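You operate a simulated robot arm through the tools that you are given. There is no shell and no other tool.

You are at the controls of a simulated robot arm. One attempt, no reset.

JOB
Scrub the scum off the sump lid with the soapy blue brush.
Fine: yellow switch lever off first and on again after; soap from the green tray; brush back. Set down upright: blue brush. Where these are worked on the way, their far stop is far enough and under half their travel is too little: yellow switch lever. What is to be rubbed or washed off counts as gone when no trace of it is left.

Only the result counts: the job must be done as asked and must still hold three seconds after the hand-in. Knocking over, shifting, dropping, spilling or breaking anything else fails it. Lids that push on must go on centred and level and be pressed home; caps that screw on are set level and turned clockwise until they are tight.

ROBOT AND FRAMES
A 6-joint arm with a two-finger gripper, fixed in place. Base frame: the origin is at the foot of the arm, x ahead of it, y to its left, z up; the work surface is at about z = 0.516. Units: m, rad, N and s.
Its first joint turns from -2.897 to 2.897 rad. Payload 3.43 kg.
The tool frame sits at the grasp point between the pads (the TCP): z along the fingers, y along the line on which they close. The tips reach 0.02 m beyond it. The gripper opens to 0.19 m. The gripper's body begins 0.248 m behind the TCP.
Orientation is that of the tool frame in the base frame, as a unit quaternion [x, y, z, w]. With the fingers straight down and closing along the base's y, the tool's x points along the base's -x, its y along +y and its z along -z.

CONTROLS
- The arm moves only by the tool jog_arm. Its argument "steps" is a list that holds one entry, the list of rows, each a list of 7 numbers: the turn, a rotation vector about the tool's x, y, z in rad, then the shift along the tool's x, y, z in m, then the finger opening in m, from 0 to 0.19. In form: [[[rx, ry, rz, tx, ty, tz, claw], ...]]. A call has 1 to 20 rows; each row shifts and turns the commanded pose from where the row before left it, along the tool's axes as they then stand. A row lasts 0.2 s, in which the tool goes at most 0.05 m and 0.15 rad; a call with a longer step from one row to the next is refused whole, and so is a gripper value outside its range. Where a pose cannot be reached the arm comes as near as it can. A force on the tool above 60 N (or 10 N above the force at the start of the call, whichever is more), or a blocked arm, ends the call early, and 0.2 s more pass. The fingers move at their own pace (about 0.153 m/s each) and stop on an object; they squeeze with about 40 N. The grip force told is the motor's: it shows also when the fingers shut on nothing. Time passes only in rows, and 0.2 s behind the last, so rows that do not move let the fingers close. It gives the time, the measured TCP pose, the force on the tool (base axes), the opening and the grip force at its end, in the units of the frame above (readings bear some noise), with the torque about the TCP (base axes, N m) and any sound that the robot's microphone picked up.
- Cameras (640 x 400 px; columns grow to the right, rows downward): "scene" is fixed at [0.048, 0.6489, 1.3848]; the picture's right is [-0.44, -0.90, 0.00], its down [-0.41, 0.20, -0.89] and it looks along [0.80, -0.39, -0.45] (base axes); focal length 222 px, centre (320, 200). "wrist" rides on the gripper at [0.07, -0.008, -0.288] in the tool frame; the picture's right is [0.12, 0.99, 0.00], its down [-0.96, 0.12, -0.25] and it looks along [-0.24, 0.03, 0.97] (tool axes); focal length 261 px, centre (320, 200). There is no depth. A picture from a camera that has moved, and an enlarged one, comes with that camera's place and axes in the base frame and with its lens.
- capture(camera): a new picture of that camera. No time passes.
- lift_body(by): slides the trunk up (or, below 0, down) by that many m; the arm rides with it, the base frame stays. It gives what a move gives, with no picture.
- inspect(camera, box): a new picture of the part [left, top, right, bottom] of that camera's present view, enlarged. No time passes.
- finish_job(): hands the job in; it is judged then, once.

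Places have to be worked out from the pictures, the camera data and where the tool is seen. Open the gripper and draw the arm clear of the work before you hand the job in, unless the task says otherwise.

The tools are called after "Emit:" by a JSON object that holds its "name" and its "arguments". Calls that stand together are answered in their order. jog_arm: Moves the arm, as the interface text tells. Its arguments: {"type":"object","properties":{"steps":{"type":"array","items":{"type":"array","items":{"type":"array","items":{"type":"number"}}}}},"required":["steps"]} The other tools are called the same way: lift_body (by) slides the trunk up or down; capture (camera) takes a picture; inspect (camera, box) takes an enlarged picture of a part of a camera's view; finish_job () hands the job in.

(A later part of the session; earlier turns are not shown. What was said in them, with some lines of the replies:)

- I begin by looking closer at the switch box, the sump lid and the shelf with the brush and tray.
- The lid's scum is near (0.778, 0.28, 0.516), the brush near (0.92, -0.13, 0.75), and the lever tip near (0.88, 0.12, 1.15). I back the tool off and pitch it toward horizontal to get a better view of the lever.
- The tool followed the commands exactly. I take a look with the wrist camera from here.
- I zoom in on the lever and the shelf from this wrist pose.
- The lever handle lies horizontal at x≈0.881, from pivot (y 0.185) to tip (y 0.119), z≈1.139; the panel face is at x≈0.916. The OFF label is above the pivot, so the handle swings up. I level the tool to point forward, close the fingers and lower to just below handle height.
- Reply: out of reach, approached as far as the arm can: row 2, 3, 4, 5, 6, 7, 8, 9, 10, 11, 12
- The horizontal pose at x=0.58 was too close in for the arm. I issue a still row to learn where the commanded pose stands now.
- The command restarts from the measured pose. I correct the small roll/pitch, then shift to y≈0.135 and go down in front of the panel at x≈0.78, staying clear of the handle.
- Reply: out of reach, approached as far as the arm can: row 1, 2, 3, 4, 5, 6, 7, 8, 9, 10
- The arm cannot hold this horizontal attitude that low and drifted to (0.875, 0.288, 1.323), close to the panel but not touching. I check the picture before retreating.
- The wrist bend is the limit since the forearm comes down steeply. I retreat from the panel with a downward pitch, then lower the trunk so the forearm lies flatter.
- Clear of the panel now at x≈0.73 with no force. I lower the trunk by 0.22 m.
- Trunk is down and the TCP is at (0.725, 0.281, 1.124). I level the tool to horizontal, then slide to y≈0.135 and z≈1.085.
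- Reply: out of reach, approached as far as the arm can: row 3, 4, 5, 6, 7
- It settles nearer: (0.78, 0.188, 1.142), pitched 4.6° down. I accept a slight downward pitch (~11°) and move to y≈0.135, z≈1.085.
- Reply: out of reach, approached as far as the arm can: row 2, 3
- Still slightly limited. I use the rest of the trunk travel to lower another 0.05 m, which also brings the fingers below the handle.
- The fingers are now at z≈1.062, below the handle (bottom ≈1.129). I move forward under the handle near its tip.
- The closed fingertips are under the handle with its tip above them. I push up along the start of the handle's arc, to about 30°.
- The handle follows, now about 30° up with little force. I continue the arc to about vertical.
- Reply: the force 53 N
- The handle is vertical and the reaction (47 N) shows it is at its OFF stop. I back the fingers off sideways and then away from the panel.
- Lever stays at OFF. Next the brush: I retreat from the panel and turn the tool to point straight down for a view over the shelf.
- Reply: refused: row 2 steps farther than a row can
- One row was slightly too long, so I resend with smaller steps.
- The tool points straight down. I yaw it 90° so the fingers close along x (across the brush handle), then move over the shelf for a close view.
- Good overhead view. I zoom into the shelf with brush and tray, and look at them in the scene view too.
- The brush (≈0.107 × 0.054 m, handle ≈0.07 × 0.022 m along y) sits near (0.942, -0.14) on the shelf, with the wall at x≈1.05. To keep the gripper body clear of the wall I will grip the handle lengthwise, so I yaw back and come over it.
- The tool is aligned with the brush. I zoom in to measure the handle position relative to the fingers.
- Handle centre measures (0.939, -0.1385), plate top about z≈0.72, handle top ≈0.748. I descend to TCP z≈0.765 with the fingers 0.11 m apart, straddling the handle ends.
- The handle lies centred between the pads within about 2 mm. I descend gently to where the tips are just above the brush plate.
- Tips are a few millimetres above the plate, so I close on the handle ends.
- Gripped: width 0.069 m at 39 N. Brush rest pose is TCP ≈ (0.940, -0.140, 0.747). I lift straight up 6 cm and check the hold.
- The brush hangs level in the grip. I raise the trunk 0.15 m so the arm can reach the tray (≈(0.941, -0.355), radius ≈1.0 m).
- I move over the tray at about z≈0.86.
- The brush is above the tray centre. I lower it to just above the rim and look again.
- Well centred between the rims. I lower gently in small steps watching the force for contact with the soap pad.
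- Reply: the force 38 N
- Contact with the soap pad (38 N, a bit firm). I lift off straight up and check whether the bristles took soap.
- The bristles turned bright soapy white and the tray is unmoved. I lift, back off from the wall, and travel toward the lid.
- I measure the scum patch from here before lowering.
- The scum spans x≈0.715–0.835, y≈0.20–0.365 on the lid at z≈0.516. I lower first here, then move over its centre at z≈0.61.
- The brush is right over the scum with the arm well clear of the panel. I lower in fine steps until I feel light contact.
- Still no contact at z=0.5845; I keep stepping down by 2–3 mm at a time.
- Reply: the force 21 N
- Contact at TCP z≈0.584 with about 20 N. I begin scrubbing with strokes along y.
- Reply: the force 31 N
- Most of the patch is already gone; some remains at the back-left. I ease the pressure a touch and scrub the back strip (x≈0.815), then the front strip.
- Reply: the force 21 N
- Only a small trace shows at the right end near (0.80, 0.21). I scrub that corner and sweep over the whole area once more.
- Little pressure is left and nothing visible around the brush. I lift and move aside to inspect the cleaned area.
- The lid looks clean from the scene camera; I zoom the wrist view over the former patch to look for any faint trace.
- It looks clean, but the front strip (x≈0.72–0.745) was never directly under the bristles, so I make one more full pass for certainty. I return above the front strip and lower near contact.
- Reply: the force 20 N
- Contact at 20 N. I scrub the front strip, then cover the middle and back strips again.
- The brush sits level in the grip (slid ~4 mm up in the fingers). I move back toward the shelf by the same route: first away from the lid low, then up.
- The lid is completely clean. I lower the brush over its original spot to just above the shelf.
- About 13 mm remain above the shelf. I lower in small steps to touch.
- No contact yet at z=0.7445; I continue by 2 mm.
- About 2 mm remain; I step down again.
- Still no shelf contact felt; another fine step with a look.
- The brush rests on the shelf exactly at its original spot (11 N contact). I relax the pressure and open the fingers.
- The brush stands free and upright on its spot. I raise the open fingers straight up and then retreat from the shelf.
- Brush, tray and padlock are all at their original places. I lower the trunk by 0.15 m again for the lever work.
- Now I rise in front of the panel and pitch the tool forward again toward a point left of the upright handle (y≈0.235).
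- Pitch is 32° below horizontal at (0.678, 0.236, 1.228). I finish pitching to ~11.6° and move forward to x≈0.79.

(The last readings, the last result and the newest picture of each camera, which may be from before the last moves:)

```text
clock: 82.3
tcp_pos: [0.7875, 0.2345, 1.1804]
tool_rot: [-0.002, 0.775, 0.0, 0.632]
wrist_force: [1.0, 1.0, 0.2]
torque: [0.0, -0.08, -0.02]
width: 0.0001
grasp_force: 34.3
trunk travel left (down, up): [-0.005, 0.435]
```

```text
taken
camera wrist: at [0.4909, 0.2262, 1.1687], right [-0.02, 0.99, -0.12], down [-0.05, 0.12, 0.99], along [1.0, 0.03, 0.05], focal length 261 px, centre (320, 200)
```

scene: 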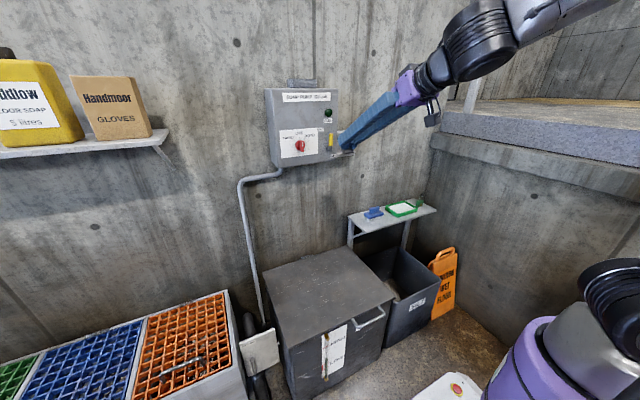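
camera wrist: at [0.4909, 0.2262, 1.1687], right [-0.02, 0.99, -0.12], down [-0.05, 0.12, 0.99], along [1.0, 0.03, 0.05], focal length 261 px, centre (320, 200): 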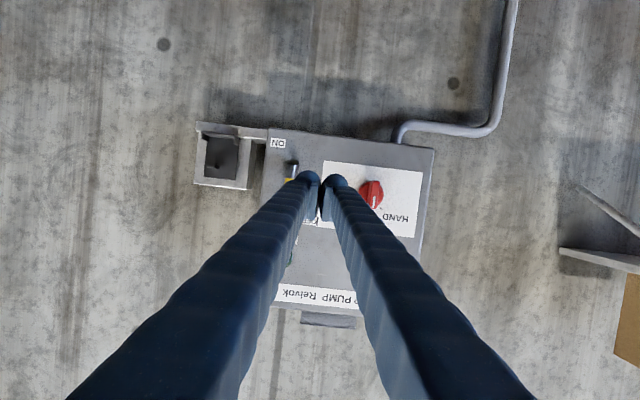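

The fingers are between the upright handle (left in view, y≈0.19) and the red knob (y≈0.32). I move forward to x≈0.878 beside the handle.

Emit:
{"name": "jog_arm", "arguments": {"steps": [[[0, 0, 0, -0.0133, 0, 0.0435, 0.0], [0, 0, 0, -0.0133, 0, 0.0435, 0.0], [0, 0, 0, 0, 0, 0, 0.0]]]}}

Emit:
{"name": "inspect", "arguments": {"camera": "scene", "box": [270, 70, 430, 190]}}

```text
clock: 83.2
tcp_pos: [0.8761, 0.2333, 1.189]
tool_rot: [0.0, 0.776, -0.001, 0.631]
wrist_force: [-0.1, 0.2, -0.3]
torque: [0.03, 0.01, -0.01]
width: 0.0
grasp_force: 34.0
trunk travel left (down, up): [-0.005, 0.435]
```

```text
3.33 times, centred on (350, 130) of scene
camera zoom: at [0.048, 0.6489, 1.3848], right [-0.44, -0.9, 0.0], down [-0.41, 0.2, -0.89], along [0.8, -0.39, -0.45], focal length 742 px, centre (220, 433)
```

zoom: 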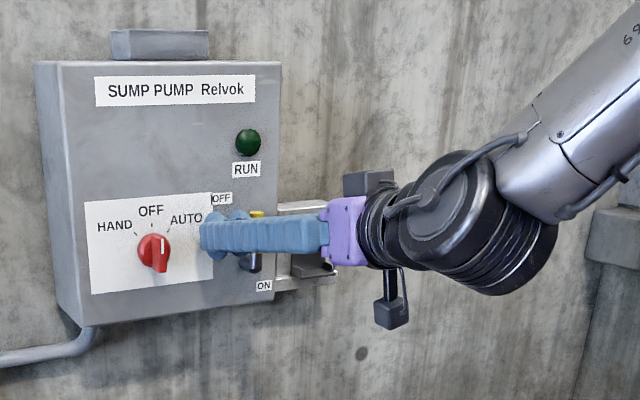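

I push the handle to the right along the reverse arc, first to about 45°.

Emit:
{"name": "jog_arm", "arguments": {"steps": [[[0, 0, 0, 0, -0.0235, 0, 0.0], [0, 0, 0, -0.0062, -0.009, -0.0013, 0.0], [0, 0, 0, -0.0042, -0.012, -0.0009, 0.0], [0, 0, 0, -0.0005, -0.0147, 0, 0.0]]]}}

Emit:
{"name": "inspect", "arguments": {"camera": "scene", "box": [270, 70, 430, 190]}}

```text
clock: 84.2
tcp_pos: [0.8752, 0.1778, 1.2013]
tool_rot: [-0.002, 0.775, 0.0, 0.632]
wrist_force: [-1.1, 0.8, 1.7]
torque: [-0.02, 0.0, 0.01]
width: 0.0
grasp_force: 34.3
trunk travel left (down, up): [-0.005, 0.435]
```

```text
3.33 times, centred on (350, 130) of scene
camera zoom: at [0.048, 0.6489, 1.3848], right [-0.44, -0.9, 0.0], down [-0.41, 0.2, -0.89], along [0.8, -0.39, -0.45], focal length 742 px, centre (220, 433)
```

zoom: 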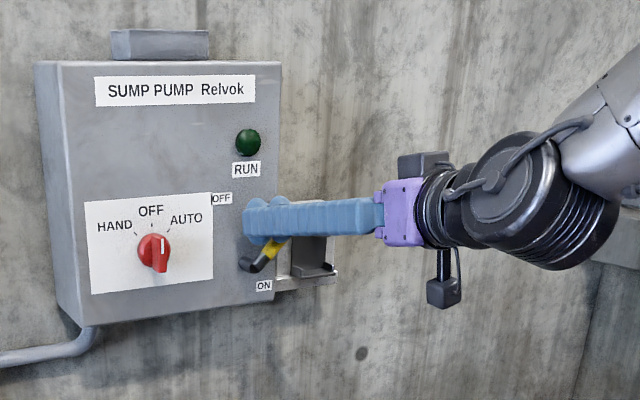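

The handle follows at about 45°. I continue the arc down to the horizontal ON position.

Emit:
{"name": "jog_arm", "arguments": {"steps": [[[0, 0, 0, 0.0044, -0.0153, 0.0009, 0.0], [0, 0, 0, 0.0099, -0.0143, 0.002, 0.0], [0, 0, 0, 0.0148, -0.0107, 0.003, 0.0], [0, 0, 0, 0.003, 0, 0.0006, 0.0]]]}}

Emit:
{"name": "inspect", "arguments": {"camera": "scene", "box": [270, 70, 430, 190]}}

```text
clock: 85.2
tcp_pos: [0.8734, 0.1347, 1.171]
tool_rot: [0.0, 0.774, -0.001, 0.634]
wrist_force: [-0.9, 0.1, 11.7]
torque: [0.02, -0.11, 0.01]
width: 0.0061
grasp_force: 34.5
trunk travel left (down, up): [-0.005, 0.435]
```

```text
3.33 times, centred on (350, 130) of scene
camera zoom: at [0.048, 0.6489, 1.3848], right [-0.44, -0.9, 0.0], down [-0.41, 0.2, -0.89], along [0.8, -0.39, -0.45], focal length 742 px, centre (220, 433)
```

zoom: 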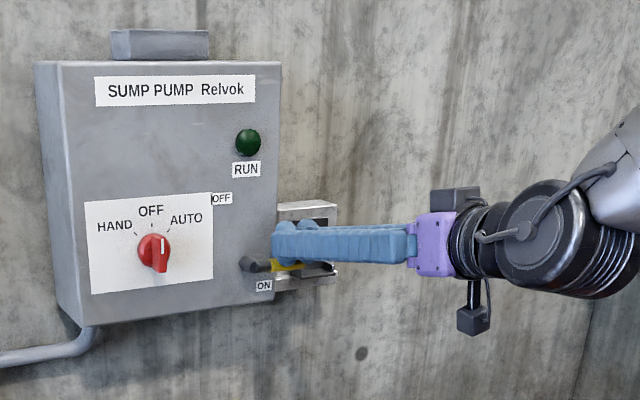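

The handle appears horizontal with 12 N reaction. I press a few millimetres more to confirm the ON stop.

Emit:
{"name": "jog_arm", "arguments": {"steps": [[[0, 0, 0, 0.003, 0, 0.0006, 0.0], [0, 0, 0, 0, 0, 0, 0.0]]]}}

Emit:
{"name": "capture", "arguments": {"camera": "wrist"}}

```text
clock: 85.8
tcp_pos: [0.872, 0.1348, 1.1691]
tool_rot: [0.0, 0.774, -0.001, 0.634]
wrist_force: [-5.7, 0.5, 25.2]
torque: [0.12, -0.18, 0.02]
width: 0.0057
grasp_force: 34.4
trunk travel left (down, up): [-0.005, 0.435]
```

```text
taken
camera wrist: at [0.576, 0.1274, 1.155], right [-0.02, 0.99, -0.12], down [-0.05, 0.12, 0.99], along [1.0, 0.03, 0.05], focal length 261 px, centre (320, 200)
```

wrist: 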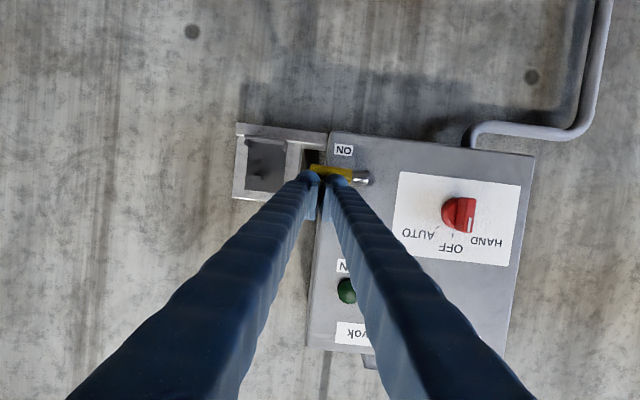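

Reaction rises stiffly (25 N) with the handle horizontal: it is at the ON stop. I lift off and withdraw.

Emit:
{"name": "jog_arm", "arguments": {"steps": [[[0, 0, 0, -0.025, 0, 0, 0.0], [0, 0, 0, -0.01, 0, -0.03, 0.0], [0, 0, 0, 0, 0, -0.04, 0.0], [0, 0, 0, 0, 0, 0, 0.0]]]}}

Emit:
{"name": "inspect", "arguments": {"camera": "scene", "box": [270, 70, 430, 190]}}

Emit:
{"name": "inspect", "arguments": {"camera": "wrist", "box": [240, 100, 440, 225]}}

```text
clock: 86.8
tcp_pos: [0.8122, 0.1366, 1.2109]
tool_rot: [-0.001, 0.775, 0.0, 0.632]
wrist_force: [-1.0, 0.2, -0.1]
torque: [-0.01, 0.05, 0.03]
width: 0.0001
grasp_force: 33.7
trunk travel left (down, up): [-0.005, 0.435]
```

```text
3.33 times, centred on (350, 130) of scene
camera zoom: at [0.048, 0.6489, 1.3848], right [-0.44, -0.9, 0.0], down [-0.41, 0.2, -0.89], along [0.8, -0.39, -0.45], focal length 742 px, centre (220, 433)
```

zoom: 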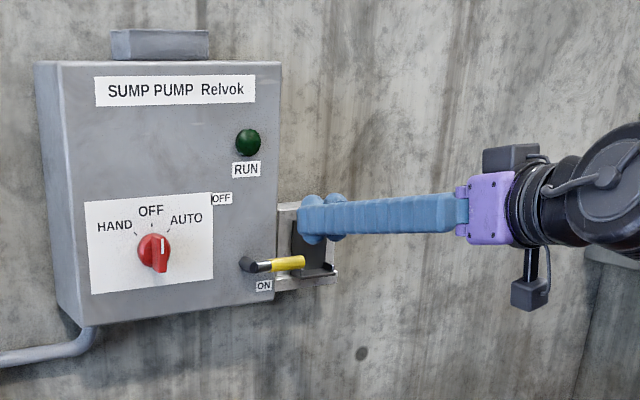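

```text
3.20 times, centred on (340, 162) of wrist
camera zoom: at [0.516, 0.1284, 1.1994], right [-0.02, 0.99, -0.12], down [-0.05, 0.12, 0.99], along [1.0, 0.03, 0.05], focal length 834 px, centre (256, 320)
```

zoom: 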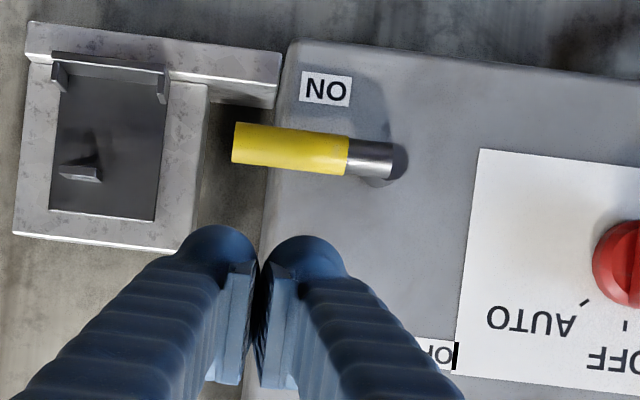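

The handle is back at ON exactly as at the start. I withdraw the arm from the work area and open the gripper.

Emit:
{"name": "jog_arm", "arguments": {"steps": [[[0, 0.1, 0, 0, 0, -0.045, 0.05], [0, 0.1268, 0, 0, -0.015, -0.04, 0.1], [0, 0.1268, 0, 0, -0.015, -0.04, 0.1], [0, 0.1268, 0, 0, -0.02, 0, 0.1], [0, 0.1268, 0, 0, -0.02, 0, 0.1], [0, 0.1268, 0, 0, -0.02, 0, 0.1], [0, 0.1268, 0, 0, -0.02, 0, 0.1], [0, 0.1268, 0, 0, -0.02, 0, 0.1], [0, 0.1268, 0, 0, -0.02, 0, 0.1], [0, 0.1268, 0, 0, -0.02, 0, 0.1], [0, 0.1268, 0, 0, -0.02, 0, 0.15], [0, 0, 0, 0.04, 0, 0, 0.15], [0, 0, 0, 0.04, 0, 0, 0.15], [0, 0, 0, 0, 0, 0, 0.15]]]}}

Emit:
{"name": "capture", "arguments": {"camera": "scene"}}

Emit:
{"name": "capture", "arguments": {"camera": "wrist"}}

```text
clock: 89.8
tcp_pos: [0.612, -0.0551, 1.25]
tool_rot: [0.0, 1.0, -0.001, -0.001]
wrist_force: [0.8, -0.5, -1.0]
torque: [-0.04, 0.06, -0.02]
width: 0.1498
grasp_force: 0.1
trunk travel left (down, up): [-0.005, 0.435]
```

```text
taken
```

scene: 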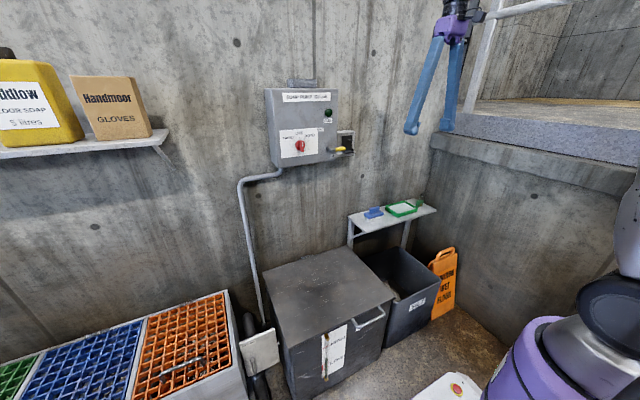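

```text
taken
camera wrist: at [0.5433, -0.0618, 1.5374], right [-0.12, 0.99, 0.0], down [0.96, 0.12, 0.25], along [0.24, 0.03, -0.97], focal length 261 px, centre (320, 200)
```

wrist: 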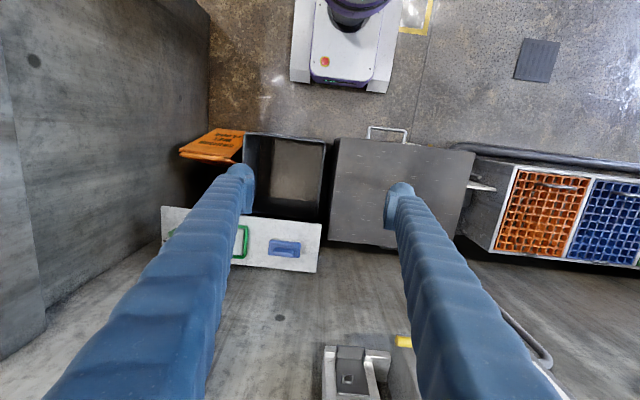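

I take a last close look at the lever, the lid and the shelf before handing in.

Emit:
{"name": "inspect", "arguments": {"camera": "scene", "box": [250, 70, 370, 190]}}

Emit:
{"name": "inspect", "arguments": {"camera": "scene", "box": [260, 235, 400, 322]}}

Emit:
{"name": "inspect", "arguments": {"camera": "scene", "box": [340, 180, 452, 250]}}

```text
3.33 times, centred on (310, 130) of scene
camera zoom: at [0.048, 0.6489, 1.3848], right [-0.44, -0.9, 0.0], down [-0.41, 0.2, -0.89], along [0.8, -0.39, -0.45], focal length 742 px, centre (353, 433)
```

zoom: 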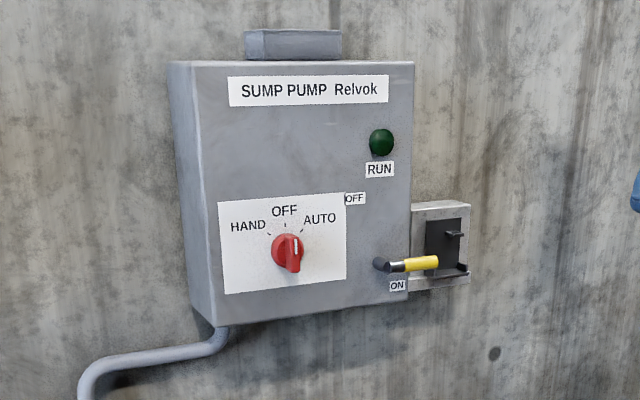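

```text
4.57 times, centred on (330, 278) of scene
camera zoom: at [0.048, 0.6489, 1.3848], right [-0.44, -0.9, 0.0], down [-0.41, 0.2, -0.89], along [0.8, -0.39, -0.45], focal length 1017 px, centre (274, -159)
```

zoom: 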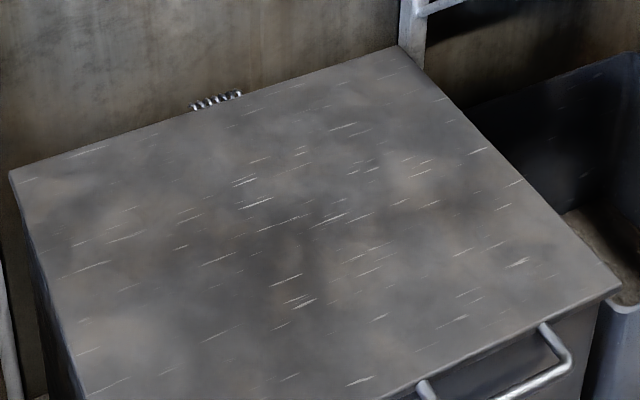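

```text
5.71 times, centred on (396, 215) of scene
camera zoom: at [0.048, 0.6489, 1.3848], right [-0.44, -0.9, 0.0], down [-0.41, 0.2, -0.89], along [0.8, -0.39, -0.45], focal length 1272 px, centre (-114, 114)
```

zoom: 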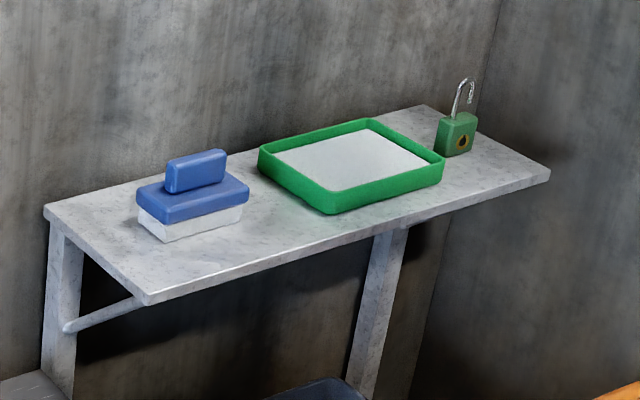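

The lid shows no trace of scum, the lever is at ON, and the brush is upright on its spot. The tray and padlock have not moved, and the arm is clear with the gripper open, so I hand in the job.

Emit:
{"name": "finish_job", "arguments": {}}

```text
The job is handed in.
```

The scum is scrubbed off the sump lid, and the job is handed in. The last pictures show no trace of it left.

- **Lever:** the yellow switch lever went to its OFF stop before the scrubbing and back to its ON stop afterwards. Both stops were confirmed by the push-back on the tool.
- **Soap:** I pressed the brush once into the green tray. The bristles turned visibly soapy and the tray did not move.
- **Scrubbing:** I went over the whole patch twice at roughly 20 N, including the front strip, which the first pass had not covered directly.
- **Brush:** it stands upright on the shelf at its original spot. The padlock beside it is untouched.

Early on, the arm could not hold one of the poses I asked for and drifted to within about 2 cm of the switch panel. It did not touch it. I lowered the trunk to reach the lever and left it about 0.27 m below its starting height. The gripper is open and the arm is clear of the work.
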